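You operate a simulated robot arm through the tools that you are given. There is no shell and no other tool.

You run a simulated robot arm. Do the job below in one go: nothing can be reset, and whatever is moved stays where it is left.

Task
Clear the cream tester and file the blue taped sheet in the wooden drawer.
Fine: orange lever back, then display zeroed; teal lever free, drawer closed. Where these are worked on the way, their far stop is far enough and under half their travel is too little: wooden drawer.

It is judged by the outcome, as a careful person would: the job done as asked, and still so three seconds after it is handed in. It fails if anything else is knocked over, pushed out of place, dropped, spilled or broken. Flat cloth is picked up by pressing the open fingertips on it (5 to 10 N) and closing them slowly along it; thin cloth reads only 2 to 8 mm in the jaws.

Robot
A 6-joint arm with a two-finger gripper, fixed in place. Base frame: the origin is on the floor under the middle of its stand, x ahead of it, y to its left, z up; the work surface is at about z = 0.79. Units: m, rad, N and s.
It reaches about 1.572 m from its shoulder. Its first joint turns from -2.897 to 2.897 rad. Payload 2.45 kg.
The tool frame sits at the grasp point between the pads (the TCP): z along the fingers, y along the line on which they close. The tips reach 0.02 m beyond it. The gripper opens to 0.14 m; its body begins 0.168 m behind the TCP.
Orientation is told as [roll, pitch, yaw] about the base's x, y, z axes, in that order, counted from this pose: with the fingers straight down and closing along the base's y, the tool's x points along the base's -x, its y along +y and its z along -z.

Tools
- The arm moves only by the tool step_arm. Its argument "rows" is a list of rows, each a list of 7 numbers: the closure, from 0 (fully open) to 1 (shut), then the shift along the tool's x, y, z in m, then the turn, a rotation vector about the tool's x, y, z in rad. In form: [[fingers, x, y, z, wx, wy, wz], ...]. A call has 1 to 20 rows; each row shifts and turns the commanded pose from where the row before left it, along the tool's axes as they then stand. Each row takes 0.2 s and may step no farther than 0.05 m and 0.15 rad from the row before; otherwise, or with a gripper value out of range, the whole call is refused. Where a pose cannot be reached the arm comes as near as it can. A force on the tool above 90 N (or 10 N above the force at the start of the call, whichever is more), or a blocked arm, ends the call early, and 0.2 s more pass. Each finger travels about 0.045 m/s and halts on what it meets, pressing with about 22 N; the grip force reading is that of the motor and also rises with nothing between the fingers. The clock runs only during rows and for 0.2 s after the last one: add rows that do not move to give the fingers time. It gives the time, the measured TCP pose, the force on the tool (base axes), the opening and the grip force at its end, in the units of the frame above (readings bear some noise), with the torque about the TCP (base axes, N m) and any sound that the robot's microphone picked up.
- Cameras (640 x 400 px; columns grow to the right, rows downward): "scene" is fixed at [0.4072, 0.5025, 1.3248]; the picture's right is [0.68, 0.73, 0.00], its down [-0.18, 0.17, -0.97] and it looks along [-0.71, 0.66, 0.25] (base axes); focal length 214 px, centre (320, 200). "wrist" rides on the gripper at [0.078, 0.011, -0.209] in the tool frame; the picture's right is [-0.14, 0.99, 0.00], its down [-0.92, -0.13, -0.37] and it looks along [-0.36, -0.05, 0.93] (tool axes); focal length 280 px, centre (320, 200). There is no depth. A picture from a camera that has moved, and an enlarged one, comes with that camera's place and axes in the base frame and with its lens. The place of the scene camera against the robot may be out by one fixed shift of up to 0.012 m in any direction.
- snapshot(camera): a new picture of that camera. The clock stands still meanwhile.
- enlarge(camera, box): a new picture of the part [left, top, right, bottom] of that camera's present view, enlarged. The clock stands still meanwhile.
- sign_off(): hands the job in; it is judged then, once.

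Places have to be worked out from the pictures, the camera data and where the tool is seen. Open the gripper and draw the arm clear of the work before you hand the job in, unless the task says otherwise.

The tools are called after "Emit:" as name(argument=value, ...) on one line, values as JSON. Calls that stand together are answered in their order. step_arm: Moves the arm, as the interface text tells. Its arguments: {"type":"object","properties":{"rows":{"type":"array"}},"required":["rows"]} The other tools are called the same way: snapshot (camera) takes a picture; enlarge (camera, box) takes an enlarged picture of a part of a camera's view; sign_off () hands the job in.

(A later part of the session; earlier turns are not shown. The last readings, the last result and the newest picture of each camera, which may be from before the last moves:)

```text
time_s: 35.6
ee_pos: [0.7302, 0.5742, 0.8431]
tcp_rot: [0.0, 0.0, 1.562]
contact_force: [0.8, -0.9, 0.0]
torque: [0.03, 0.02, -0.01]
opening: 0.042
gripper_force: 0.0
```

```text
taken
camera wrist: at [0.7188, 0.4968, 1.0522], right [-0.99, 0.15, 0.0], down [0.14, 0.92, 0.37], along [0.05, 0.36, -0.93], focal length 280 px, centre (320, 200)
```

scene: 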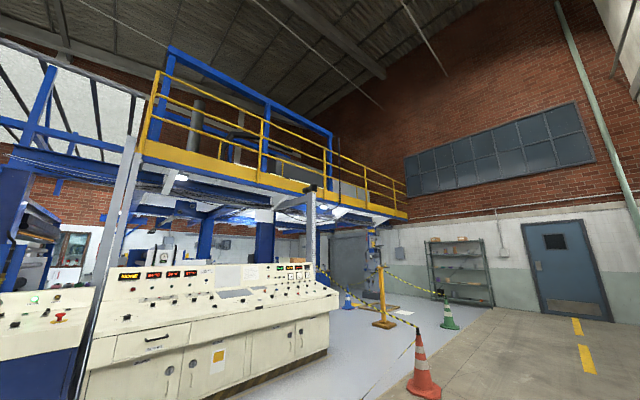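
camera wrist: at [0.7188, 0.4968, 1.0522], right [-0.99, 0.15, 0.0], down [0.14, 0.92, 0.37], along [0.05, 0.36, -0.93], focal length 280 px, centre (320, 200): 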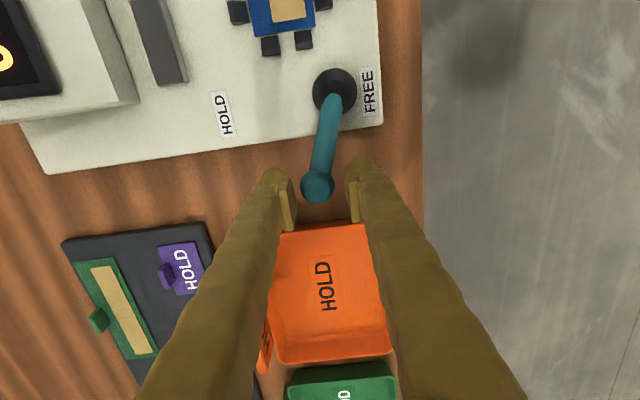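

Force is gone and the lever stays at its FREE stop. Rising straight up to look at the result.

Emit:
step_arm(rows=[[0.7, 0, 0, -0.03, 0, 0, 0], [0.6, 0, 0, -0.05, 0, 0, 0], [0.5, 0, 0, -0.05, 0, 0, 0], [0.5, 0, 0, -0.05, 0, 0, 0], [0.5, 0, 0, 0, 0, 0, 0]])

Emit:
snapshot(camera="wrist")

```text
time_s: 36.8
ee_pos: [0.7304, 0.5778, 1.0219]
tcp_rot: [-0.001, 0.0, 1.562]
contact_force: [0.0, 0.0, -0.6]
torque: [0.02, -0.02, -0.02]
opening: 0.0704
gripper_force: 0.0
```

```text
taken
camera wrist: at [0.7177, 0.5012, 1.232], right [-0.99, 0.15, 0.0], down [0.14, 0.92, 0.37], along [0.05, 0.36, -0.93], focal length 280 px, centre (320, 200)
```

wrist: 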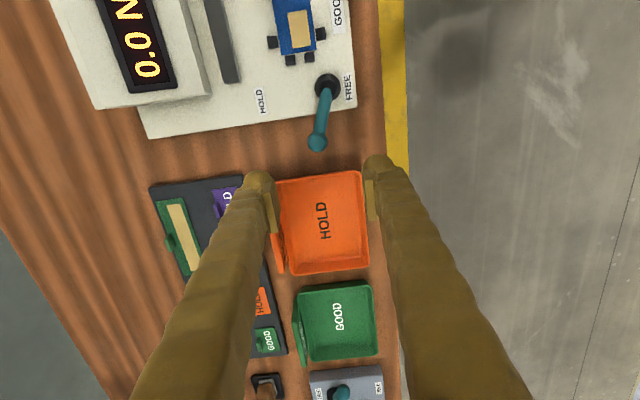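

Teal lever clearly rests at FREE. Now the drawer: moving out in front of the bench, above the handle zone.

Emit:
step_arm(rows=[[0.5, -0.028, 0.04, 0, 0, 0, 0], [0.5, -0.028, 0.04, 0, 0, 0, 0], [0.5, -0.028, 0.04, 0, 0, 0, 0], [0.5, -0.028, 0.04, 0, 0, 0, 0], [0.5, -0.028, 0.04, 0, 0, 0, 0], [0.5, -0.028, 0.04, 0, 0, 0, 0], [0.5, -0.028, 0.04, 0, 0, 0, 0], [0.5, 0, 0, 0, 0, 0, 0]])

Emit:
snapshot(camera="wrist")

```text
time_s: 38.6
ee_pos: [0.4519, 0.7684, 1.0173]
tcp_rot: [0.0, 0.001, 1.562]
contact_force: [-0.4, -0.4, 0.6]
torque: [0.01, -0.02, 0.02]
opening: 0.0701
gripper_force: 0.1
```

```text
taken
camera wrist: at [0.4398, 0.6911, 1.2273], right [-0.99, 0.15, 0.0], down [0.14, 0.92, 0.37], along [0.05, 0.36, -0.93], focal length 280 px, centre (320, 200)
```

wrist: 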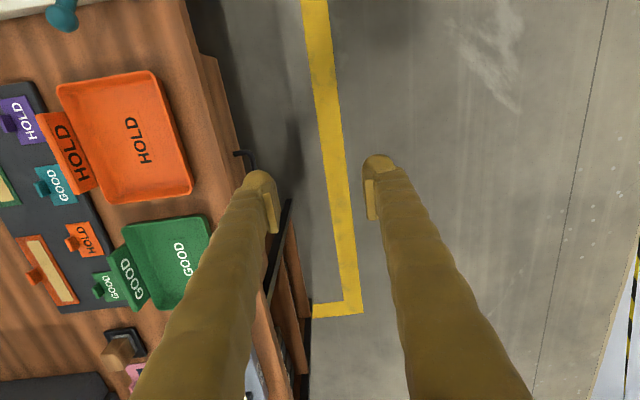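

Handle partly visible at the bench front. Testing whether the arm can tilt the fingers forward (toward +x) in this orientation.

Emit:
step_arm(rows=[[0.5, 0, 0, 0, 0.13, 0, 0], [0.5, 0, 0, 0, 0.13, 0, 0], [0.5, 0, 0, 0, 0.13, 0, 0], [0.5, 0, 0, 0, 0.13, 0, 0], [0.5, 0, 0, 0, 0.13, 0, 0], [0.5, 0, 0, 0, 0.13, 0, 0], [0.5, 0, 0, 0, 0, 0, 0]])

Emit:
snapshot(camera="wrist")

```text
time_s: 40.2
ee_pos: [0.4527, 0.7713, 1.0223]
tcp_rot: [-0.782, 0.0, 1.561]
contact_force: [0.6, -0.1, -0.1]
torque: [-0.01, 0.04, 0.0]
opening: 0.07
gripper_force: 0.1
```

```text
taken
camera wrist: at [0.2958, 0.6951, 1.1628], right [-0.7, 0.14, -0.7], down [-0.16, 0.92, 0.35], along [0.69, 0.36, -0.62], focal length 280 px, centre (320, 200)
```

wrist: 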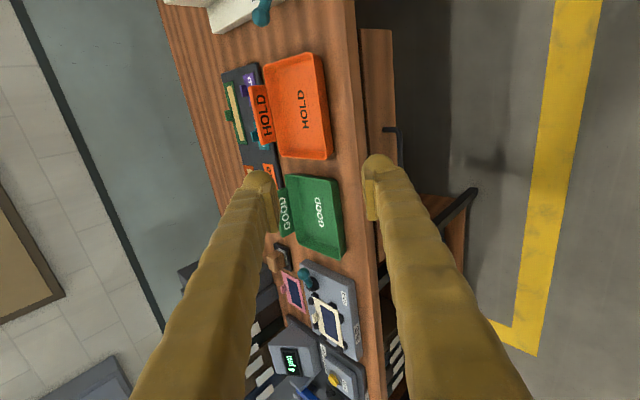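

Tilting works in this orientation. Enlarging the handle area to refine its position.

Emit:
enlarge(camera="wrist", box=[330, 60, 490, 260])

```text
2.00 times, centred on (410, 160) of wrist
camera zoom: at [0.2958, 0.6951, 1.1628], right [-0.7, 0.14, -0.7], down [-0.16, 0.92, 0.35], along [0.69, 0.36, -0.62], focal length 561 px, centre (140, 280)
```

zoom: 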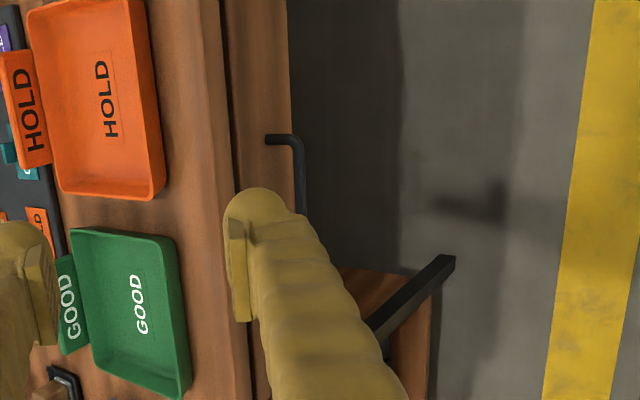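

Handle bar is at x ≈ 0.605, z ≈ 0.64, starting y ≈ 0.79, standing 3.6 cm off the drawer face. I'll tilt further toward horizontal.

Emit:
step_arm(rows=[[0.6, 0, 0, 0, 0.12, 0, 0], [0.6, 0, 0, 0, 0.12, 0, 0], [0.6, 0, 0, 0, 0.12, 0, 0], [0.6, 0, 0, 0, 0.12, 0, 0], [0.6, 0, 0, 0, 0, 0, 0]])

```text
time_s: 41.4
ee_pos: [0.4513, 0.7715, 1.0217]
tcp_rot: [-1.262, 0.001, 1.561]
contact_force: [0.5, -0.2, 0.3]
torque: [0.01, -0.01, -0.01]
opening: 0.0559
gripper_force: 0.1
```

Tilt is now 1.26 rad. Descending in front of the bench to handle height, still ~10 cm short of it.

Emit:
step_arm(rows=[[0.6, -0.0107, 0.0417, 0.0133, 0, 0, 0], [0.6, -0.0107, 0.0417, 0.0133, 0, 0, 0], [0.6, -0.0107, 0.0417, 0.0133, 0, 0, 0], [0.6, -0.0107, 0.0417, 0.0133, 0, 0, 0], [0.6, -0.0107, 0.0417, 0.0133, 0, 0, 0], [0.6, -0.0107, 0.0417, 0.0133, 0, 0, 0], [0.6, -0.0107, 0.0417, 0.0133, 0, 0, 0], [0.6, -0.0107, 0.0417, 0.0133, 0, 0, 0], [0.6, 0, 0, 0, 0, 0, 0]])

Emit:
snapshot(camera="wrist")

```text
time_s: 43.4
ee_pos: [0.45, 0.8555, 0.6716]
tcp_rot: [-1.261, 0.0, 1.563]
contact_force: [-0.4, -0.5, -1.2]
torque: [-0.01, -0.01, 0.01]
opening: 0.0561
gripper_force: 0.0
```

```text
taken
camera wrist: at [0.247, 0.7803, 0.7254], right [-0.3, 0.14, -0.94], down [-0.3, 0.92, 0.23], along [0.9, 0.36, -0.24], focal length 280 px, centre (320, 200)
```

wrist: 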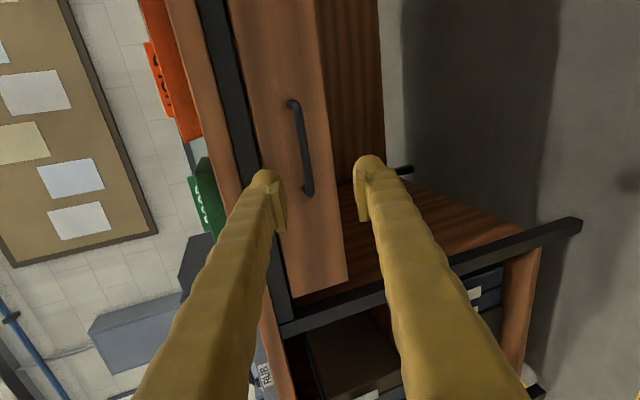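

The handle is seen clearly: y from 0.788 to 0.908, z ≈ 0.645. I'll approach along the fingers most of the way, then look again.

Emit:
step_arm(rows=[[0.6, 0.002, -0.0055, 0.03, 0, 0, 0], [0.6, 0.002, -0.0055, 0.03, 0, 0, 0], [0.6, 0.002, -0.0055, 0.03, 0, 0, 0], [0.6, 0.0015, -0.0055, 0.02, 0, 0, 0], [0.6, 0, 0, 0, 0, 0, 0]])

Emit:
snapshot(camera="wrist")

```text
time_s: 44.6
ee_pos: [0.5628, 0.8483, 0.6596]
tcp_rot: [-1.26, -0.001, 1.561]
contact_force: [-0.7, 0.6, 0.7]
torque: [0.0, -0.04, 0.0]
opening: 0.0562
gripper_force: 0.1
```

```text
taken
camera wrist: at [0.3602, 0.7729, 0.7143], right [-0.3, 0.14, -0.94], down [-0.3, 0.92, 0.23], along [0.9, 0.36, -0.24], focal length 280 px, centre (320, 200)
```

wrist: 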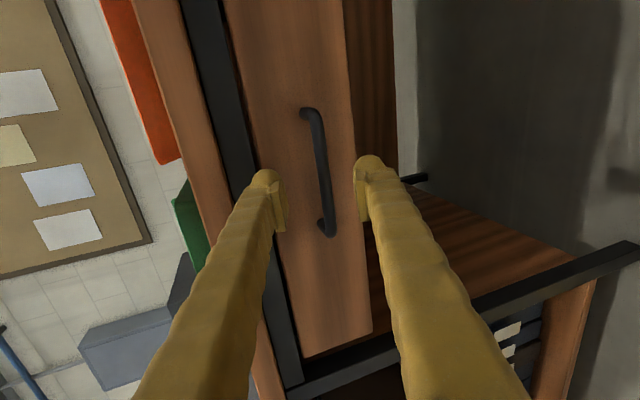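

The bar is centred between the pads. Advancing the last 3.7 cm and closing on it.

Emit:
step_arm(rows=[[0.6, 0, 0.0, 0.015, 0, 0, 0], [0.6, 0, 0.001, 0.012, 0, 0, 0], [0.6, 0, 0.001, 0.01, 0, 0, 0], [0.8, 0, 0, 0, 0, 0, 0], [0.9, 0, 0, 0, 0, 0, 0], [1, 0, 0, 0, 0, 0, 0], [1, 0, 0, 0, 0, 0, 0], [1, 0, 0, 0, 0, 0, 0]])

Emit:
snapshot(camera="wrist")

```text
time_s: 46.4
ee_pos: [0.5971, 0.8488, 0.6453]
tcp_rot: [-1.261, 0.002, 1.561]
contact_force: [-1.0, 7.9, -24.1]
torque: [-0.18, 0.15, 0.21]
opening: 0.0098
gripper_force: 37.7
```

```text
taken
camera wrist: at [0.3942, 0.7734, 0.6997], right [-0.3, 0.14, -0.94], down [-0.3, 0.92, 0.23], along [0.9, 0.36, -0.24], focal length 280 px, centre (320, 200)
```

wrist: 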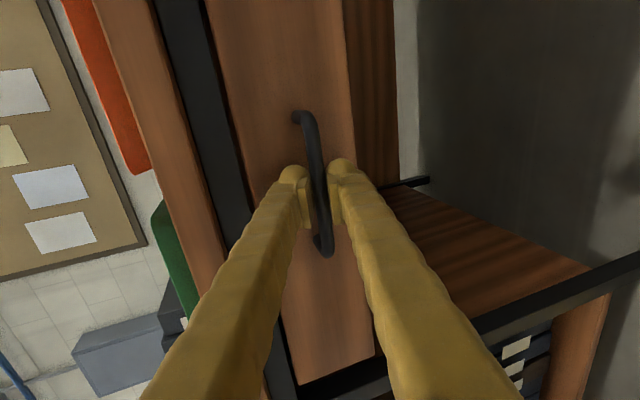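

Gripped (opening 9.8 mm). A small downward correction, then a slow pull toward the robot.

Emit:
step_arm(rows=[[1, 0, 0.002, 0, 0, 0, 0], [1, 0, 0.0031, -0.0095, 0, 0, 0], [1, 0, 0.0046, -0.0143, 0, 0, 0], [1, 0, 0.0061, -0.0191, 0, 0, 0], [1, 0, 0.0061, -0.0191, 0, 0, 0], [1, 0, 0, 0, 0, 0, 0]])

Emit:
snapshot(camera="wrist")

```text
time_s: 47.8
ee_pos: [0.5331, 0.8495, 0.6444]
tcp_rot: [-1.261, 0.002, 1.562]
contact_force: [-0.2, -6.5, 12.4]
torque: [-0.8, -0.07, 0.23]
opening: 0.0098
gripper_force: 36.8
```

```text
taken
camera wrist: at [0.3294, 0.7735, 0.6989], right [-0.3, 0.14, -0.94], down [-0.3, 0.92, 0.23], along [0.9, 0.36, -0.23], focal length 280 px, centre (320, 200)
```

wrist: 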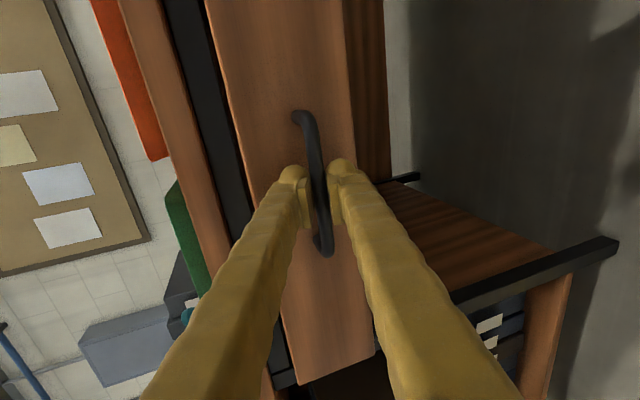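

The drawer slides out freely (6.4 cm so far). Continuing the pull.

Emit:
step_arm(rows=[[1, 0, 0.005, -0.0191, 0, 0, 0], [1, 0, 0.0061, -0.0191, 0, 0, 0], [1, 0, 0.0061, -0.0191, 0, 0, 0], [1, 0, 0.0061, -0.0191, 0, 0, 0], [1, 0, 0.0061, -0.0191, 0, 0, 0], [1, 0, 0, 0, 0, 0, 0]])

Emit:
snapshot(camera="wrist")

```text
time_s: 49.2
ee_pos: [0.4323, 0.8505, 0.6445]
tcp_rot: [-1.26, 0.001, 1.561]
contact_force: [0.6, -30.7, 2.4]
torque: [-0.12, -0.03, -0.19]
opening: 0.01
gripper_force: 37.0
```

```text
taken
camera wrist: at [0.2288, 0.7743, 0.6993], right [-0.3, 0.14, -0.94], down [-0.3, 0.92, 0.23], along [0.9, 0.35, -0.24], focal length 280 px, centre (320, 200)
```

wrist: 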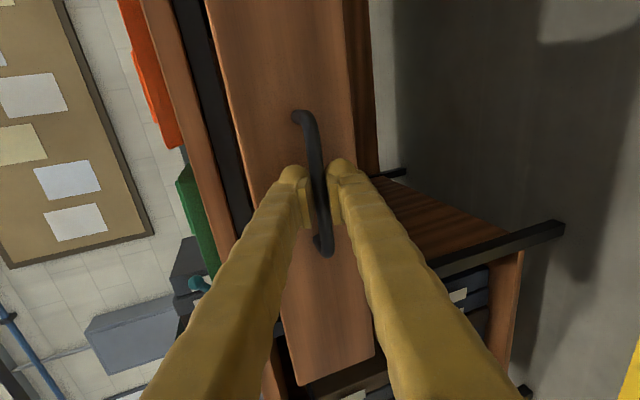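

17 cm out. A sideways force of 30 N built up from a slight yaw drift; I correct ~2 mm and keep pulling.

Emit:
step_arm(rows=[[1, 0.002, 0, 0, 0, 0, 0], [1, 0.0004, 0.0061, -0.0191, 0, 0, 0], [1, 0.0004, 0.0061, -0.0191, 0, 0, 0], [1, 0.0004, 0.0061, -0.0191, 0, 0, 0], [1, 0, 0, 0, 0, 0, 0]])

Emit:
snapshot(camera="wrist")

```text
time_s: 50.4
ee_pos: [0.3717, 0.8484, 0.6437]
tcp_rot: [-1.259, 0.0, 1.564]
contact_force: [-0.8, 34.7, -47.8]
torque: [0.71, 0.23, 0.22]
opening: 0.0092
gripper_force: 37.2
```

```text
taken
camera wrist: at [0.1686, 0.7717, 0.6995], right [-0.3, 0.14, -0.94], down [-0.3, 0.92, 0.23], along [0.9, 0.36, -0.24], focal length 280 px, centre (320, 200)
```

wrist: 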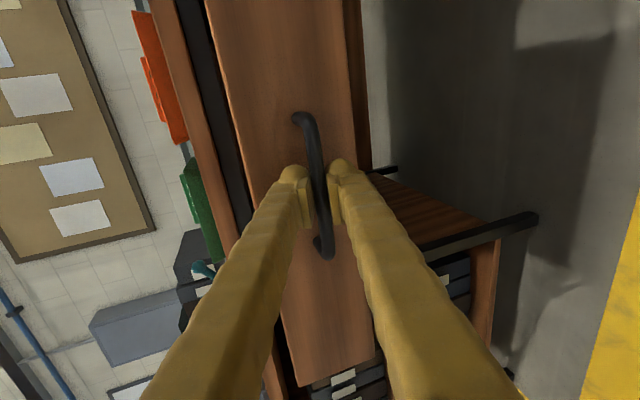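

22.5 cm out, no stop yet; the rigid grip builds side loads, so I correct a millimetre or two and continue.

Emit:
step_arm(rows=[[1, -0.0012, 0.002, 0.0006, 0, 0, 0], [1, 0.0001, 0.0061, -0.0191, 0, 0, 0], [1, 0.0001, 0.0063, -0.0191, 0, 0, 0], [1, 0, 0, 0, 0, 0, 0]])

```text
time_s: 51.4
ee_pos: [0.3345, 0.847, 0.644]
tcp_rot: [-1.261, 0.001, 1.562]
contact_force: [0.5, -12.6, 0.8]
torque: [-0.06, -0.01, -0.19]
opening: 0.009
gripper_force: 36.4
```

Forces settled; 26 cm out. Pulling further to find the stop.

Emit:
step_arm(rows=[[1, 0.0006, 0.0061, -0.0191, 0, 0, 0], [1, 0.0002, 0.0061, -0.0191, 0, 0, 0], [1, 0, 0, 0, 0, 0, 0]])

Emit:
snapshot(camera="wrist")

```text
time_s: 52.2
ee_pos: [0.2929, 0.85, 0.6422]
tcp_rot: [-1.259, 0.0, 1.561]
contact_force: [0.0, -0.5, -0.4]
torque: [-0.01, 0.02, 0.01]
opening: 0.0
gripper_force: 29.8
```

```text
taken
camera wrist: at [0.0901, 0.7742, 0.6965], right [-0.3, 0.14, -0.94], down [-0.3, 0.92, 0.23], along [0.9, 0.36, -0.24], focal length 280 px, centre (320, 200)
```

wrist: 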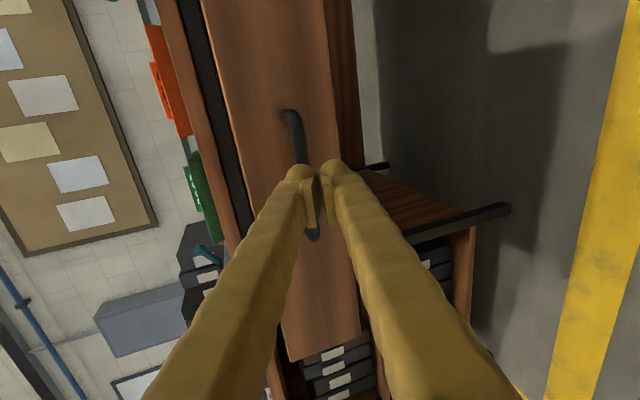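

The grip slipped off at about 27 cm, where the drawer apparently met its stop. Backing off a little, then rising to look at the drawer from above.

Emit:
step_arm(rows=[[1, 0, 0, -0.03, 0, 0, 0], [1, 0, -0.0477, -0.0152, 0, 0, 0], [1, 0, -0.0477, -0.0152, 0, 0, 0], [1, 0, -0.0477, -0.0152, 0, 0, 0], [1, 0, -0.0477, -0.0152, 0, 0, 0], [1, 0, 0, 0, 0, 0, 0]])

Emit:
snapshot(camera="wrist")

```text
time_s: 53.6
ee_pos: [0.2645, 0.8465, 0.8543]
tcp_rot: [-1.261, 0.0, 1.563]
contact_force: [-0.3, 0.3, -0.1]
torque: [-0.01, 0.0, 0.02]
opening: 0.0
gripper_force: 29.0
```

```text
taken
camera wrist: at [0.061, 0.7709, 0.9082], right [-0.3, 0.14, -0.94], down [-0.3, 0.92, 0.23], along [0.9, 0.36, -0.24], focal length 280 px, centre (320, 200)
```

wrist: 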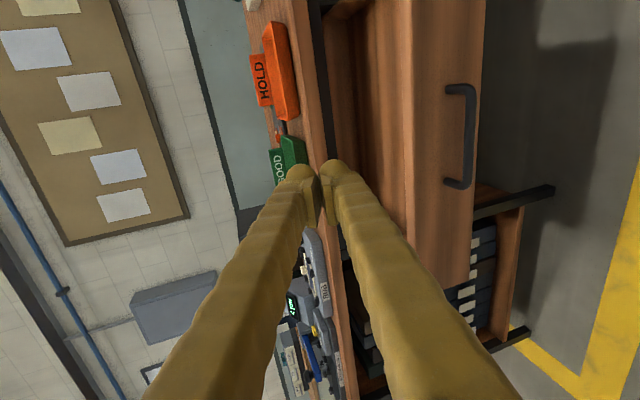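

Drawer is open by ~28 cm (bar now at x ≈ 0.325). Rising and turning the fingers back to vertical.

Emit:
step_arm(rows=[[1, 0, -0.0477, -0.0152, 0, 0, 0], [0.8, 0, -0.0477, -0.0152, 0, 0, 0], [0.6, 0, -0.0477, -0.0152, 0, 0, 0], [0.5, 0, 0, 0, -0.14, 0, 0], [0.5, 0, 0, 0, -0.14, 0, 0], [0.5, 0, 0, 0, -0.14, 0, 0], [0.5, 0, 0, 0, -0.14, 0, 0], [0.5, 0, 0, 0, -0.14, 0, 0], [0.5, 0, 0, 0, -0.14, 0, 0], [0.5, 0, 0, 0, -0.14, 0, 0], [0.5, 0, 0, 0, -0.14, 0, 0], [0.5, 0, 0, 0, -0.141, 0, 0], [0.5, 0, 0, 0, 0, 0, 0]])

Emit:
snapshot(camera="wrist")

```text
time_s: 56.4
ee_pos: [0.2649, 0.8502, 1.0021]
tcp_rot: [0.002, -0.001, 1.561]
contact_force: [0.7, -0.3, 0.2]
torque: [0.02, -0.04, -0.02]
opening: 0.0699
gripper_force: 0.1
```

```text
taken
camera wrist: at [0.2526, 0.7725, 1.2126], right [-0.99, 0.15, 0.0], down [0.14, 0.92, 0.37], along [0.05, 0.36, -0.93], focal length 280 px, centre (320, 200)
```

wrist: 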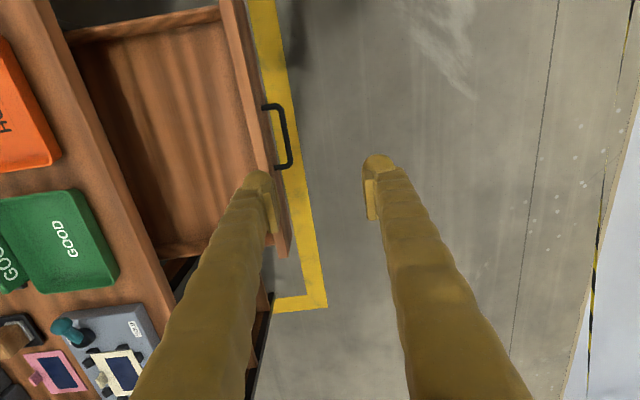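

The drawer is open and empty. Travelling back over the tester at z ≈ 1.0 toward the sheet's tab.

Emit:
step_arm(rows=[[0.5, 0.034, -0.035, 0, 0, 0, 0], [0.5, 0.034, -0.035, 0, 0, 0, 0], [0.5, 0.034, -0.035, 0, 0, 0, 0], [0.5, 0.034, -0.035, 0, 0, 0, 0], [0.5, 0.034, -0.035, 0, 0, 0, 0], [0.5, 0.034, -0.035, 0, 0, 0, 0], [0.5, 0.034, -0.035, 0, 0, 0, 0], [0.5, 0.034, -0.035, 0, 0, 0, 0], [0.5, 0.034, -0.035, 0, 0, 0, 0], [0.5, 0.034, -0.035, 0, 0, 0, 0], [0.5, 0.034, -0.035, 0, 0, 0, 0], [0.5, 0.034, -0.035, 0, 0, 0, 0], [0.5, 0.034, -0.035, 0, 0, 0, 0], [0.5, 0.034, -0.035, 0, 0, 0, 0], [0.5, 0, 0, 0, 0, 0, 0]])

Emit:
snapshot(camera="wrist")

```text
time_s: 59.6
ee_pos: [0.7499, 0.3686, 0.9977]
tcp_rot: [0.002, 0.0, 1.563]
contact_force: [0.3, 0.2, -0.1]
torque: [-0.03, 0.0, -0.03]
opening: 0.0699
gripper_force: 0.0
```

```text
taken
camera wrist: at [0.7385, 0.2908, 1.2069], right [-0.99, 0.15, 0.0], down [0.14, 0.92, 0.37], along [0.05, 0.36, -0.93], focal length 280 px, centre (320, 200)
```

wrist: 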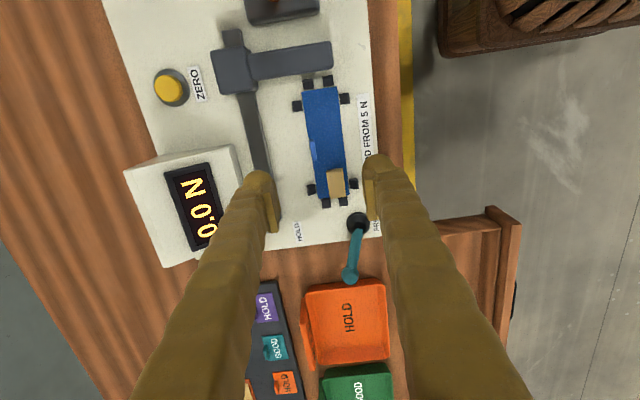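

Emit:
enlarge(camera="wrist", box=[260, 60, 400, 240])

Emit:
enlarge(camera="wrist", box=[285, 120, 355, 180])

```text
2.22 times, centred on (330, 150) of wrist
camera zoom: at [0.7385, 0.2908, 1.2069], right [-0.99, 0.15, 0.0], down [0.14, 0.92, 0.37], along [0.05, 0.36, -0.93], focal length 623 px, centre (298, 311)
```

zoom: 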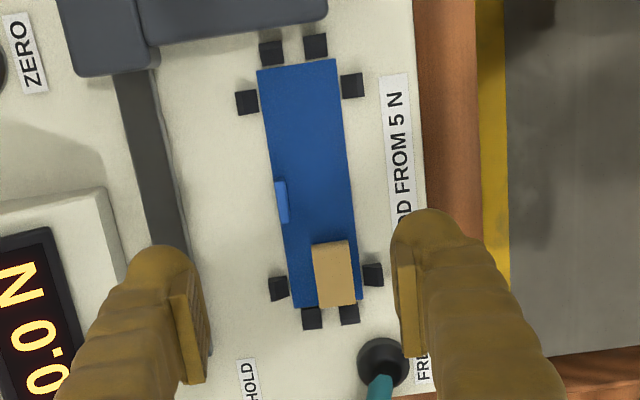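

```text
6.67 times, centred on (320, 150) of wrist
camera zoom: at [0.7385, 0.2908, 1.2069], right [-0.99, 0.15, 0.0], down [0.14, 0.92, 0.37], along [0.05, 0.36, -0.93], focal length 1869 px, centre (320, 533)
```

zoom: 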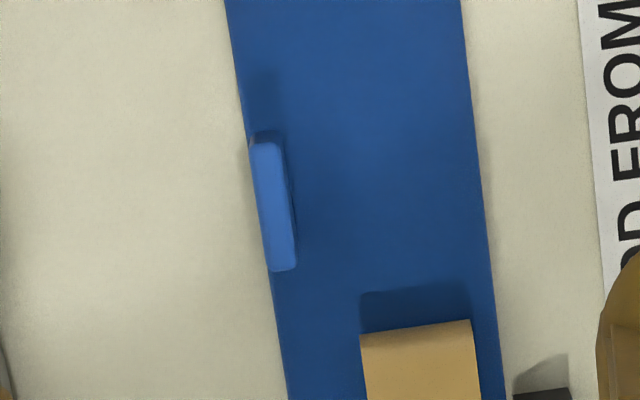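

The tab is a small upright lip on the sheet's far edge at about (0.758, 0.367). I'll centre on it with a 4–5 cm gap and descend to just above.

Emit:
step_arm(rows=[[0.68, 0.002, -0.008, 0.03, 0, 0, 0], [0.68, 0, 0, 0.045, 0, 0, 0], [0.68, 0, 0, 0.045, 0, 0, 0], [0.68, 0, 0, 0.03, 0, 0, 0], [0.68, 0, 0, 0, 0, 0, 0]])

Emit:
snapshot(camera="wrist")

Emit:
enlarge(camera="wrist", box=[240, 90, 400, 240])

```text
time_s: 60.8
ee_pos: [0.7556, 0.3658, 0.8491]
tcp_rot: [-0.001, -0.001, 1.562]
contact_force: [-0.4, 0.3, 0.6]
torque: [0.0, 0.0, -0.02]
opening: 0.0449
gripper_force: 0.1
```

```text
taken
camera wrist: at [0.7451, 0.2892, 1.0582], right [-0.99, 0.15, 0.0], down [0.14, 0.92, 0.37], along [0.05, 0.36, -0.93], focal length 280 px, centre (320, 200)
```

wrist: 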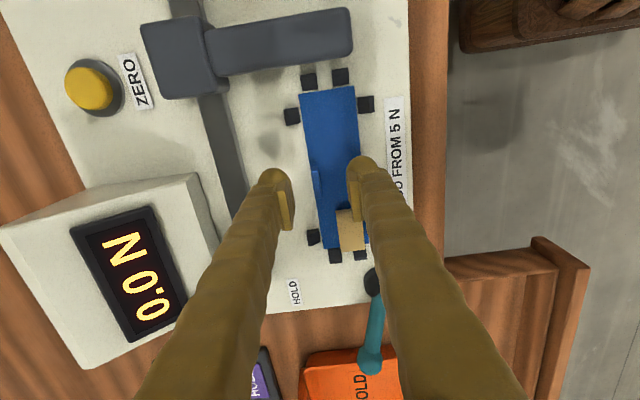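

```text
2.67 times, centred on (320, 165) of wrist
camera zoom: at [0.7451, 0.2892, 1.0582], right [-0.99, 0.15, 0.0], down [0.14, 0.92, 0.37], along [0.05, 0.36, -0.93], focal length 748 px, centre (320, 293)
```

zoom: 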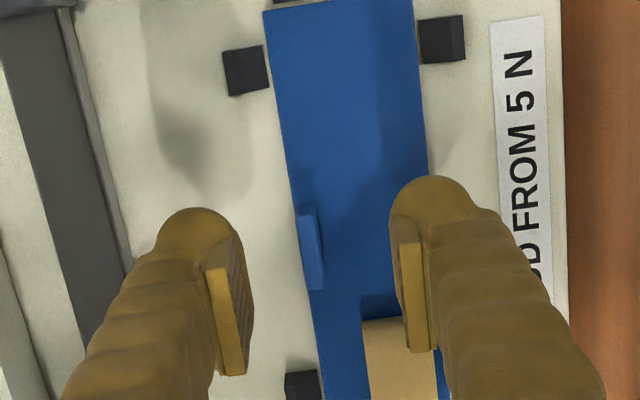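

The tab lies between the pads, clear of the tape. Lowering in small steps until I feel the plate.

Emit:
step_arm(rows=[[0.68, 0, -0.003, 0.008, 0, 0, 0], [0.68, 0, 0, 0.008, 0, 0, 0], [0.68, 0, 0, 0.005, 0, 0, 0], [0.68, 0, 0, 0.003, 0, 0, 0]])

```text
time_s: 61.8
ee_pos: [0.7611, 0.3669, 0.8291]
tcp_rot: [0.0, 0.0, 1.562]
contact_force: [1.4, 0.5, 0.1]
torque: [0.0, -0.02, 0.01]
opening: 0.0448
gripper_force: 0.0
```

No contact at z ≈ 0.827. Continuing 3 mm at a time.

Emit:
step_arm(rows=[[0.68, 0, 0, 0.003, 0, 0, 0], [0.68, 0, 0, 0, 0, 0, 0]])

Emit:
enlarge(camera="wrist", box=[240, 90, 400, 240])

```text
time_s: 62.4
ee_pos: [0.761, 0.3663, 0.8257]
tcp_rot: [0.0, 0.001, 1.562]
contact_force: [0.0, 0.6, -0.5]
torque: [0.0, -0.04, 0.0]
opening: 0.0447
gripper_force: 0.0
```

```text
2.67 times, centred on (320, 165) of wrist
camera zoom: at [0.7501, 0.2895, 1.0355], right [-0.99, 0.15, 0.0], down [0.14, 0.92, 0.37], along [0.05, 0.36, -0.93], focal length 748 px, centre (320, 293)
```

zoom: 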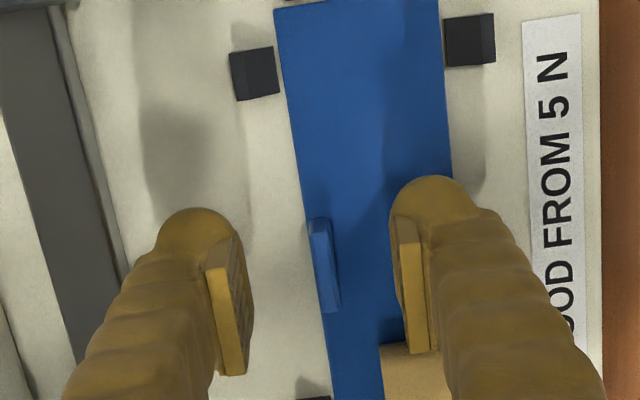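

Tab well centred. A few more millimetres down.

Emit:
step_arm(rows=[[0.68, 0, 0, 0.003, 0, 0, 0], [0.68, 0, 0, 0, 0, 0, 0]])

```text
time_s: 63.0
ee_pos: [0.7621, 0.3669, 0.8232]
tcp_rot: [-0.001, 0.001, 1.562]
contact_force: [-1.2, -0.6, 0.1]
torque: [0.0, 0.02, -0.02]
opening: 0.0447
gripper_force: 0.1
```

Emit:
step_arm(rows=[[0.68, 0, 0, 0.003, 0, 0, 0], [0.68, 0, 0, 0, 0, 0, 0]])

```text
time_s: 63.6
ee_pos: [0.7616, 0.3649, 0.8194]
tcp_rot: [0.001, 0.0, 1.562]
contact_force: [-0.6, -0.5, -0.2]
torque: [0.02, 0.04, 0.01]
opening: 0.0451
gripper_force: 0.0
```

Still free at tip z ≈ 0.80; continuing 2 mm at a time (nothing unexpected in the readings).

Emit:
step_arm(rows=[[0.68, 0, 0, 0.002, 0, 0, 0], [0.68, 0, 0, 0, 0, 0, 0]])

Emit:
enlarge(camera="wrist", box=[240, 90, 400, 240])

```text
time_s: 64.2
ee_pos: [0.7615, 0.3667, 0.8183]
tcp_rot: [-0.001, 0.0, 1.562]
contact_force: [-0.7, 0.5, 0.3]
torque: [-0.02, -0.02, 0.02]
opening: 0.0447
gripper_force: 0.0
```

```text
2.67 times, centred on (320, 165) of wrist
camera zoom: at [0.7499, 0.2889, 1.0278], right [-0.99, 0.15, 0.0], down [0.14, 0.92, 0.37], along [0.05, 0.36, -0.93], focal length 748 px, centre (320, 293)
```

zoom: 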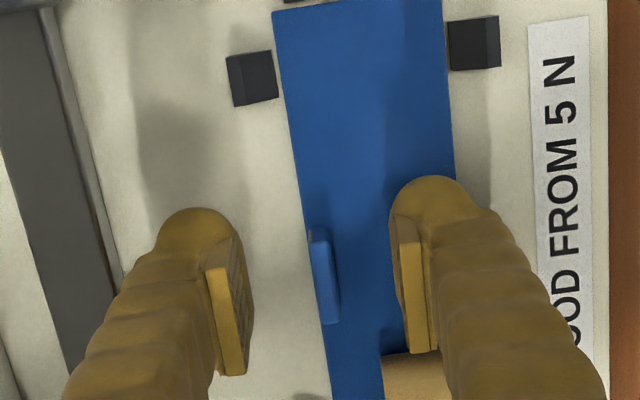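

Good overlap with the tab seems likely now, but I'll find the plate with two more small steps.

Emit:
step_arm(rows=[[0.68, 0, 0, 0.002, 0, 0, 0], [0.68, 0, 0, 0, 0, 0, 0]])

```text
time_s: 64.8
ee_pos: [0.7625, 0.3657, 0.8163]
tcp_rot: [0.0, 0.0, 1.562]
contact_force: [-0.4, 0.3, -0.8]
torque: [-0.01, 0.02, 0.02]
opening: 0.0447
gripper_force: 0.1
```

Emit:
step_arm(rows=[[0.68, 0, 0, 0.002, 0, 0, 0], [0.68, 0, 0, 0, 0, 0, 0]])

```text
time_s: 65.4
ee_pos: [0.761, 0.3671, 0.815]
tcp_rot: [-0.001, 0.0, 1.563]
contact_force: [0.1, -0.4, 0.1]
torque: [0.02, -0.02, 0.0]
opening: 0.0449
gripper_force: 0.0
```

Tip z ≈ 0.795 and still free. Two more millimetres.

Emit:
step_arm(rows=[[0.68, 0, 0, 0.002, 0, 0, 0], [0.68, 0, 0, 0, 0, 0, 0]])

Emit:
enlarge(camera="wrist", box=[240, 90, 400, 240])

```text
time_s: 66.0
ee_pos: [0.7614, 0.3664, 0.8124]
tcp_rot: [-0.002, -0.001, 1.56]
contact_force: [1.4, 1.6, 3.6]
torque: [0.03, 0.1, -0.04]
opening: 0.0451
gripper_force: 0.2
```

```text
2.67 times, centred on (320, 165) of wrist
camera zoom: at [0.7499, 0.2883, 1.0222], right [-0.99, 0.15, 0.0], down [0.14, 0.92, 0.37], along [0.05, 0.36, -0.93], focal length 748 px, centre (320, 293)
```

zoom: 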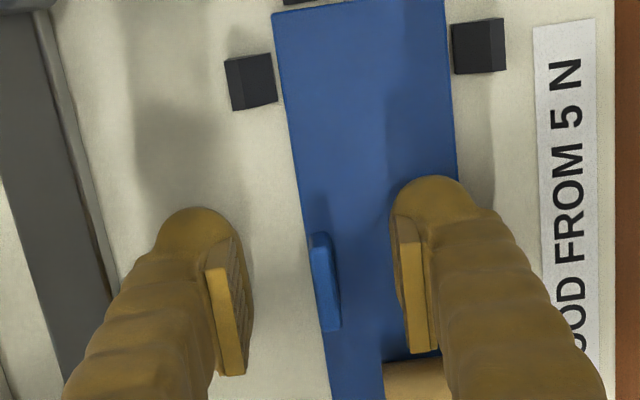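

Contact: 3.6 N, so the sheet surface is reached. Raising 1.5 mm and closing slowly on the tab.

Emit:
step_arm(rows=[[0.68, 0, 0.001, -0.0015, 0, 0, 0], [0.75, 0, 0, 0, 0, 0, 0], [0.82, 0, 0, 0, 0, 0, 0], [0.88, 0, 0, 0, 0, 0, 0], [0.94, 0, 0, 0, 0, 0, 0], [1, 0, 0, 0, 0, 0, 0], [1, 0, 0, 0, 0, 0, 0]])

Emit:
enlarge(camera="wrist", box=[240, 90, 400, 240])

```text
time_s: 67.6
ee_pos: [0.7607, 0.3643, 0.8134]
tcp_rot: [0.0, 0.0, 1.563]
contact_force: [-0.4, -0.1, 0.6]
torque: [-0.02, 0.0, 0.01]
opening: 0.006
gripper_force: 21.7
```

```text
2.67 times, centred on (320, 165) of wrist
camera zoom: at [0.749, 0.2886, 1.0235], right [-0.99, 0.15, 0.0], down [0.14, 0.92, 0.37], along [0.05, 0.36, -0.93], focal length 748 px, centre (320, 293)
```

zoom: 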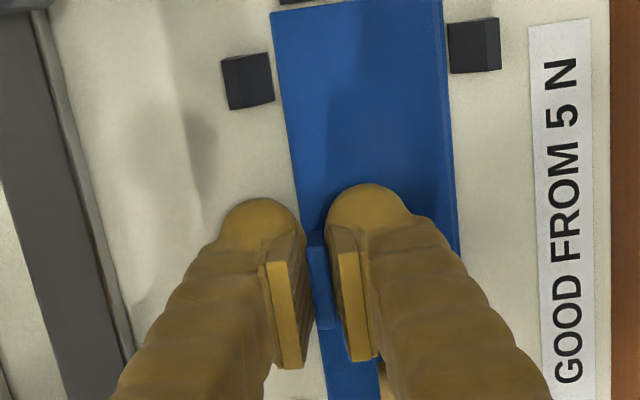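

The grip holds the 6 mm tab. Lifting slowly and straight up.

Emit:
step_arm(rows=[[1, 0, 0, -0.005, 0, 0, 0], [1, 0, 0, -0.008, 0, 0, 0], [1, 0, 0, -0.012, 0, 0, 0], [1, 0, 0, -0.02, 0, 0, 0], [1, 0, 0, 0, 0, 0, 0]])

Emit:
snapshot(camera="wrist")

```text
time_s: 68.8
ee_pos: [0.7593, 0.3662, 0.8587]
tcp_rot: [0.0, 0.001, 1.563]
contact_force: [0.3, 0.0, -0.1]
torque: [-0.02, 0.01, 0.02]
opening: 0.0059
gripper_force: 22.4
```

```text
taken
camera wrist: at [0.7468, 0.2888, 1.0681], right [-0.99, 0.15, 0.0], down [0.14, 0.92, 0.37], along [0.05, 0.36, -0.93], focal length 280 px, centre (320, 200)
```

wrist: 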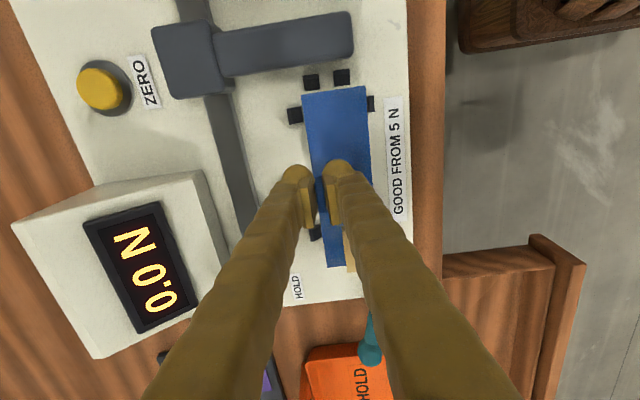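

The sheet lifts cleanly with the tape attached. Raising to travel height.

Emit:
step_arm(rows=[[1, 0, 0, -0.03, 0, 0, 0], [1, 0, 0, -0.03, 0, 0, 0], [1, 0, 0, -0.03, 0, 0, 0], [1, 0, 0, -0.03, 0, 0, 0], [1, 0, 0, -0.02, 0, 0, 0], [1, 0, 0, 0, 0, 0, 0]])

Emit:
snapshot(camera="wrist")

```text
time_s: 70.2
ee_pos: [0.7581, 0.3639, 0.9968]
tcp_rot: [-0.002, 0.0, 1.561]
contact_force: [0.7, 0.8, 0.2]
torque: [-0.02, -0.02, -0.05]
opening: 0.0061
gripper_force: 22.2
```

```text
taken
camera wrist: at [0.7462, 0.2868, 1.2061], right [-0.99, 0.15, 0.0], down [0.14, 0.92, 0.37], along [0.05, 0.36, -0.93], focal length 280 px, centre (320, 200)
```

wrist: 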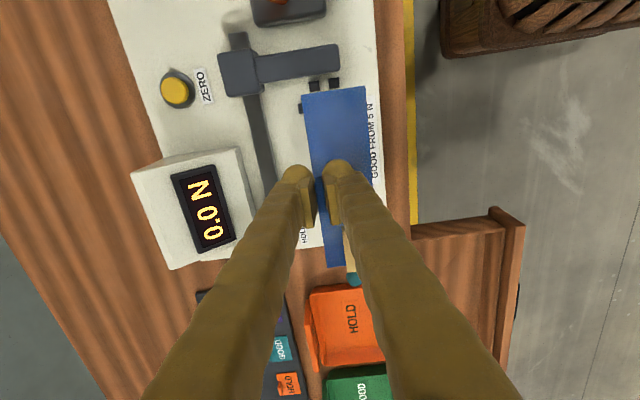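

Sheet securely held; tester display still 0.0 N. Carrying it at z ≈ 1.0 toward the open drawer, gently.

Emit:
step_arm(rows=[[1, -0.013, 0.007, 0, 0, 0, 0], [1, -0.026, 0.0143, 0, 0, 0, 0], [1, -0.026, 0.0143, 0, 0, 0, 0], [1, -0.026, 0.0143, 0, 0, 0, 0], [1, -0.026, 0.0143, 0, 0, 0, 0], [1, -0.026, 0.0143, 0, 0, 0, 0], [1, -0.026, 0.0143, 0, 0, 0, 0], [1, -0.026, 0.0143, 0, 0, 0, 0], [1, -0.026, 0.0143, 0, 0, 0, 0], [1, -0.026, 0.0143, 0, 0, 0, 0], [1, -0.026, 0.0143, 0, 0, 0, 0], [1, -0.026, 0.0143, 0, 0, 0, 0], [1, -0.026, 0.0143, 0, 0, 0, 0], [1, -0.026, 0.0143, 0, 0, 0, 0], [1, -0.026, 0.0143, 0, 0, 0, 0], [1, -0.026, 0.0143, 0, 0, 0, 0], [1, -0.026, 0.0143, 0, 0, 0, 0], [1, -0.026, 0.0143, 0, 0, 0, 0], [1, -0.026, 0.0143, 0, 0, 0, 0], [1, 0, 0, 0, 0, 0, 0]])

Emit:
snapshot(camera="wrist")

```text
time_s: 74.4
ee_pos: [0.5004, 0.8495, 0.9935]
tcp_rot: [0.0, -0.002, 1.562]
contact_force: [-0.3, -0.3, -0.1]
torque: [0.01, 0.0, -0.03]
opening: 0.0059
gripper_force: 22.1
```

```text
taken
camera wrist: at [0.4886, 0.773, 1.2038], right [-0.99, 0.15, 0.0], down [0.14, 0.92, 0.37], along [0.05, 0.36, -0.93], focal length 280 px, centre (320, 200)
```

wrist: 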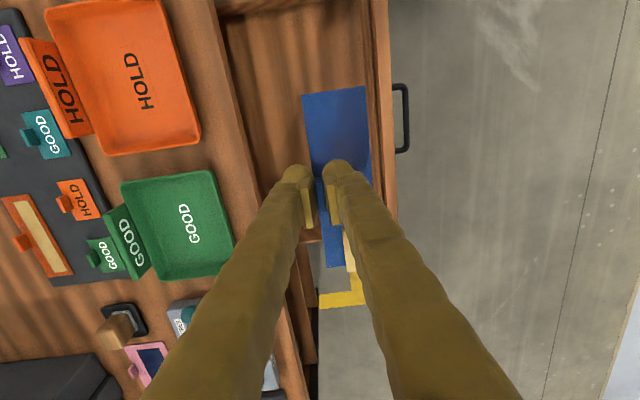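

The sheet hangs above the drawer interior with clearance all round. Descending into it.

Emit:
step_arm(rows=[[1, 0, 0.004, 0.03, 0, 0, 0], [1, 0, 0, 0.04, 0, 0, 0], [1, 0, 0, 0.04, 0, 0, 0], [1, 0, 0, 0.04, 0, 0, 0], [1, 0, 0, 0.04, 0, 0, 0], [1, 0, 0, 0.04, 0, 0, 0], [1, 0, 0, 0.03, 0, 0, 0], [1, 0, 0, 0.02, 0, 0, 0], [1, 0, 0, 0, 0, 0, 0]])

Emit:
snapshot(camera="wrist")

```text
time_s: 76.4
ee_pos: [0.494, 0.8503, 0.7161]
tcp_rot: [0.001, 0.0, 1.561]
contact_force: [0.1, 0.5, 0.7]
torque: [0.02, -0.01, 0.01]
opening: 0.0061
gripper_force: 22.0
```

```text
taken
camera wrist: at [0.4824, 0.7732, 0.9262], right [-0.99, 0.15, 0.0], down [0.14, 0.92, 0.37], along [0.05, 0.36, -0.93], focal length 280 px, centre (320, 200)
```

wrist: 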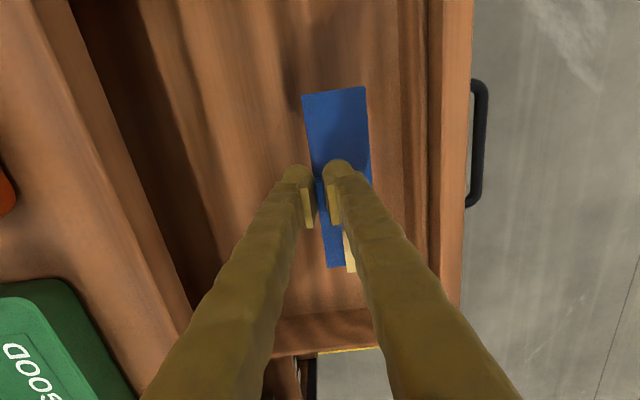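

Inside the drawer outline, well clear of its walls. Lowering further with care for floor contact.

Emit:
step_arm(rows=[[1, 0, 0, 0.012, 0, 0, 0], [1, 0, 0, 0.012, 0, 0, 0], [1, 0, 0, 0.01, 0, 0, 0], [1, 0, 0, 0.008, 0, 0, 0]])

Emit:
snapshot(camera="wrist")

```text
time_s: 77.4
ee_pos: [0.4948, 0.851, 0.6736]
tcp_rot: [0.001, 0.0, 1.562]
contact_force: [0.0, 0.4, -0.8]
torque: [-0.03, 0.03, 0.05]
opening: 0.0058
gripper_force: 22.1
```

```text
taken
camera wrist: at [0.4834, 0.7737, 0.8832], right [-0.99, 0.15, 0.0], down [0.14, 0.92, 0.37], along [0.05, 0.36, -0.93], focal length 280 px, centre (320, 200)
```

wrist: 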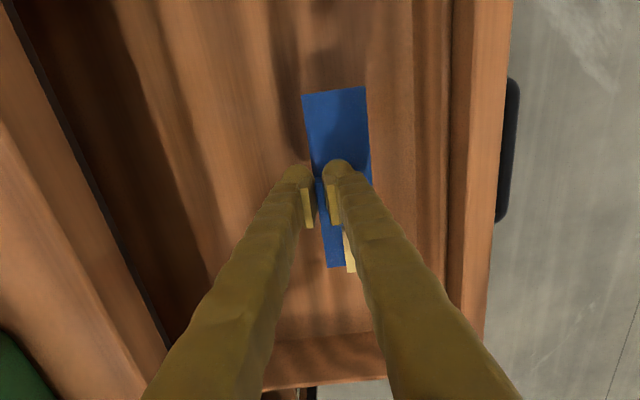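

Still above the floor (shadow offset visible). Continuing with small steps.

Emit:
step_arm(rows=[[1, 0, 0, 0.008, 0, 0, 0], [1, 0, 0, 0.006, 0, 0, 0], [1, 0, 0, 0.005, 0, 0, 0], [1, 0, 0, 0.004, 0, 0, 0]])

Emit:
snapshot(camera="wrist")

```text
time_s: 78.4
ee_pos: [0.4957, 0.8487, 0.6517]
tcp_rot: [0.0, 0.001, 1.562]
contact_force: [0.1, 0.3, -1.0]
torque: [-0.02, 0.01, -0.01]
opening: 0.0059
gripper_force: 22.0
```

```text
taken
camera wrist: at [0.4836, 0.7717, 0.8625], right [-0.99, 0.15, 0.0], down [0.14, 0.92, 0.37], along [0.05, 0.36, -0.93], focal length 280 px, centre (320, 200)
```

wrist: 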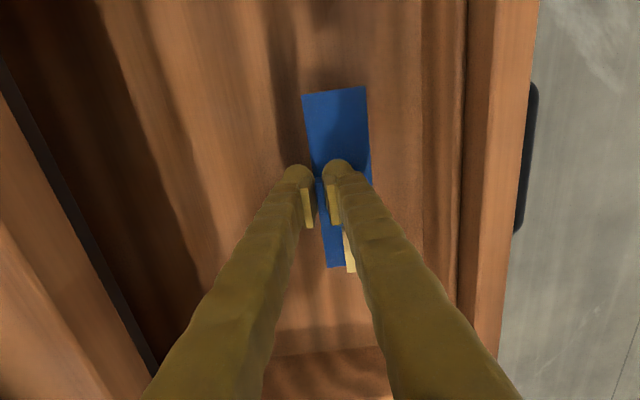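

No contact yet at z ≈ 0.652. Going on in 4 mm steps.

Emit:
step_arm(rows=[[1, 0, 0, 0.004, 0, 0, 0], [1, 0, 0, 0.004, 0, 0, 0], [1, 0, 0, 0.003, 0, 0, 0]])

```text
time_s: 79.2
ee_pos: [0.497, 0.8485, 0.6417]
tcp_rot: [0.0, 0.001, 1.561]
contact_force: [0.0, 0.6, -0.1]
torque: [0.01, 0.02, 0.04]
opening: 0.0062
gripper_force: 22.3
```

Emit:
step_arm(rows=[[1, 0, 0, 0.004, 0, 0, 0], [1, 0, 0, 0.003, 0, 0, 0], [1, 0, 0, 0.003, 0, 0, 0]])

Emit:
snapshot(camera="wrist")

```text
time_s: 80.0
ee_pos: [0.4952, 0.8488, 0.6326]
tcp_rot: [0.0, 0.0, 1.562]
contact_force: [0.4, 0.1, -0.7]
torque: [-0.01, 0.05, -0.01]
opening: 0.0061
gripper_force: 22.2
```

```text
taken
camera wrist: at [0.4832, 0.7721, 0.8422], right [-0.99, 0.15, 0.0], down [0.14, 0.92, 0.37], along [0.05, 0.36, -0.93], focal length 280 px, centre (320, 200)
```

wrist: 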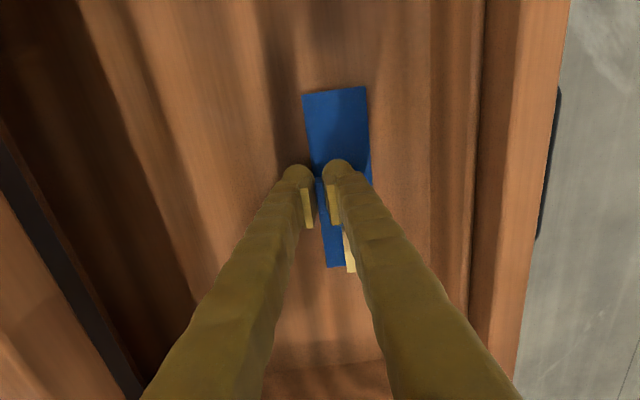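

Continuing in 3 mm steps; the floor should be close.

Emit:
step_arm(rows=[[1, 0, 0, 0.003, 0, 0, 0], [1, 0, 0, 0.003, 0, 0, 0]])

```text
time_s: 80.6
ee_pos: [0.4956, 0.8494, 0.6262]
tcp_rot: [0.002, -0.002, 1.561]
contact_force: [-0.4, -6.9, 27.5]
torque: [-0.15, 0.2, 0.06]
opening: 0.0061
gripper_force: 22.2
```

Floor contact (27 N up). Easing up 3 mm before releasing.

Emit:
step_arm(rows=[[1, 0, 0, -0.003, 0, 0, 0], [1, 0, 0, 0, 0, 0, 0]])

```text
time_s: 81.2
ee_pos: [0.4965, 0.8483, 0.6279]
tcp_rot: [0.0, -0.001, 1.562]
contact_force: [-0.4, 1.3, 2.7]
torque: [0.22, 0.11, 0.03]
opening: 0.0061
gripper_force: 21.9
```

Light contact remains; the sheet rests on the drawer floor. Opening the fingers to ~4.5 cm, then looking.

Emit:
step_arm(rows=[[0.9, 0, 0, 0, 0, 0, 0], [0.8, 0, 0, 0, 0, 0, 0], [0.7, 0, 0, 0, 0, 0, 0], [0.68, 0, 0, 0, 0, 0, 0], [0.68, 0, 0, 0, 0, 0, 0]])

Emit:
enlarge(camera="wrist", box=[240, 70, 400, 290])

```text
time_s: 82.4
ee_pos: [0.4941, 0.849, 0.63]
tcp_rot: [0.0, 0.0, 1.563]
contact_force: [-0.5, 0.2, 0.1]
torque: [0.01, -0.01, -0.03]
opening: 0.0449
gripper_force: 0.1
```

```text
1.82 times, centred on (320, 180) of wrist
camera zoom: at [0.4842, 0.772, 0.8385], right [-0.99, 0.15, 0.0], down [0.14, 0.92, 0.37], along [0.05, 0.36, -0.93], focal length 510 px, centre (320, 236)
```

zoom: 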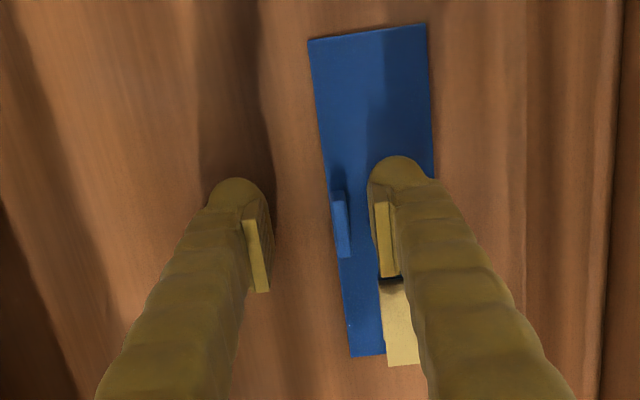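

The sheet lies flat in the drawer, released. Lifting straight up.

Emit:
step_arm(rows=[[0.68, 0, 0, -0.01, 0, 0, 0], [0.68, 0, 0, -0.02, 0, 0, 0], [0.68, 0, 0, -0.04, 0, 0, 0], [0.68, 0, 0, -0.05, 0, 0, 0], [0.68, 0, 0, -0.05, 0, 0, 0], [0.68, 0, 0, -0.05, 0, 0, 0], [0.68, 0, 0, -0.05, 0, 0, 0], [0.68, 0, 0, -0.05, 0, 0, 0], [0.68, 0, 0, -0.05, 0, 0, 0], [0.68, 0, 0, 0, 0, 0, 0]])

Emit:
snapshot(camera="wrist")

```text
time_s: 84.6
ee_pos: [0.4958, 0.8503, 0.9982]
tcp_rot: [-0.001, 0.001, 1.561]
contact_force: [-0.2, 0.3, -0.5]
torque: [-0.01, -0.01, 0.02]
opening: 0.0448
gripper_force: 0.0
```

```text
taken
camera wrist: at [0.4837, 0.7731, 1.2082], right [-0.99, 0.15, 0.0], down [0.14, 0.92, 0.37], along [0.05, 0.36, -0.93], focal length 280 px, centre (320, 200)
```

wrist: 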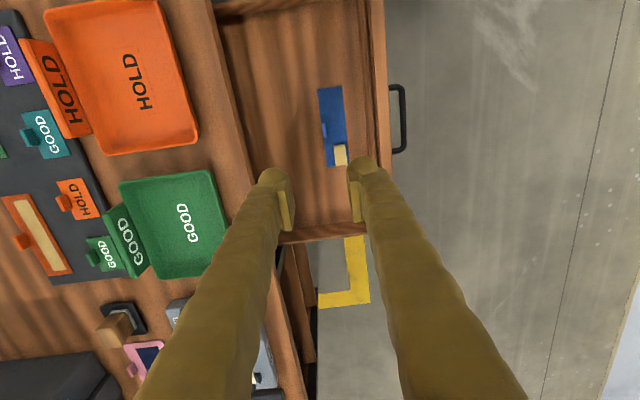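

The sheet lies wholly inside the drawer. Now I close the fingers, move in front of the drawer and tilt toward horizontal to push it shut on the plain face beside the handle.

Emit:
step_arm(rows=[[1, 0.017, 0.04, 0, 0, 0, 0], [1, 0.017, 0.04, 0, 0, 0, 0], [1, 0.017, 0.04, 0, 0, 0, 0], [1, 0.017, 0.04, 0, 0, 0, 0], [1, 0.017, 0.04, 0, 0, 0, 0], [1, 0.017, 0.04, 0, 0, 0, 0], [1, 0, 0, 0, 0.14, 0, 0], [1, 0, 0, 0, 0.14, 0, 0], [1, 0, 0, 0, 0.14, 0, 0], [1, 0, 0, 0, 0.14, 0, 0], [1, 0, 0, 0, 0.14, 0, 0], [1, 0, 0, 0, 0.14, 0, 0], [1, 0, 0, 0, 0.14, 0, 0], [1, 0, 0, 0, 0.14, 0, 0], [1, 0, 0, 0, 0.14, 0, 0], [1, 0, 0, 0, 0, 0, 0]])

Emit:
snapshot(camera="wrist")

```text
time_s: 88.0
ee_pos: [0.2538, 0.7491, 1.0004]
tcp_rot: [-1.261, 0.0, 1.563]
contact_force: [-0.6, -0.7, 0.1]
torque: [-0.01, 0.0, 0.0]
opening: 0.0
gripper_force: 21.8
```

```text
taken
camera wrist: at [0.051, 0.6736, 1.0544], right [-0.3, 0.14, -0.94], down [-0.3, 0.92, 0.24], along [0.9, 0.36, -0.23], focal length 280 px, centre (320, 200)
```

wrist: 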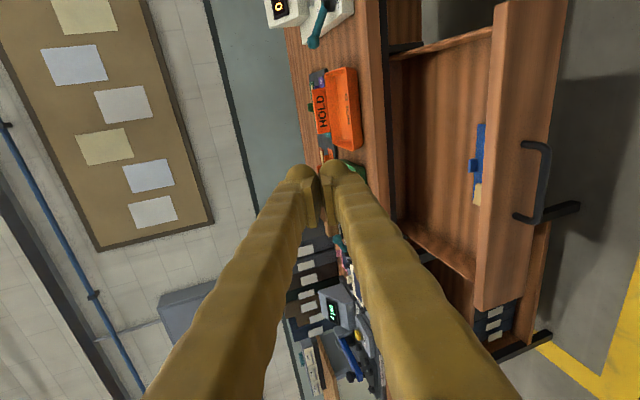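

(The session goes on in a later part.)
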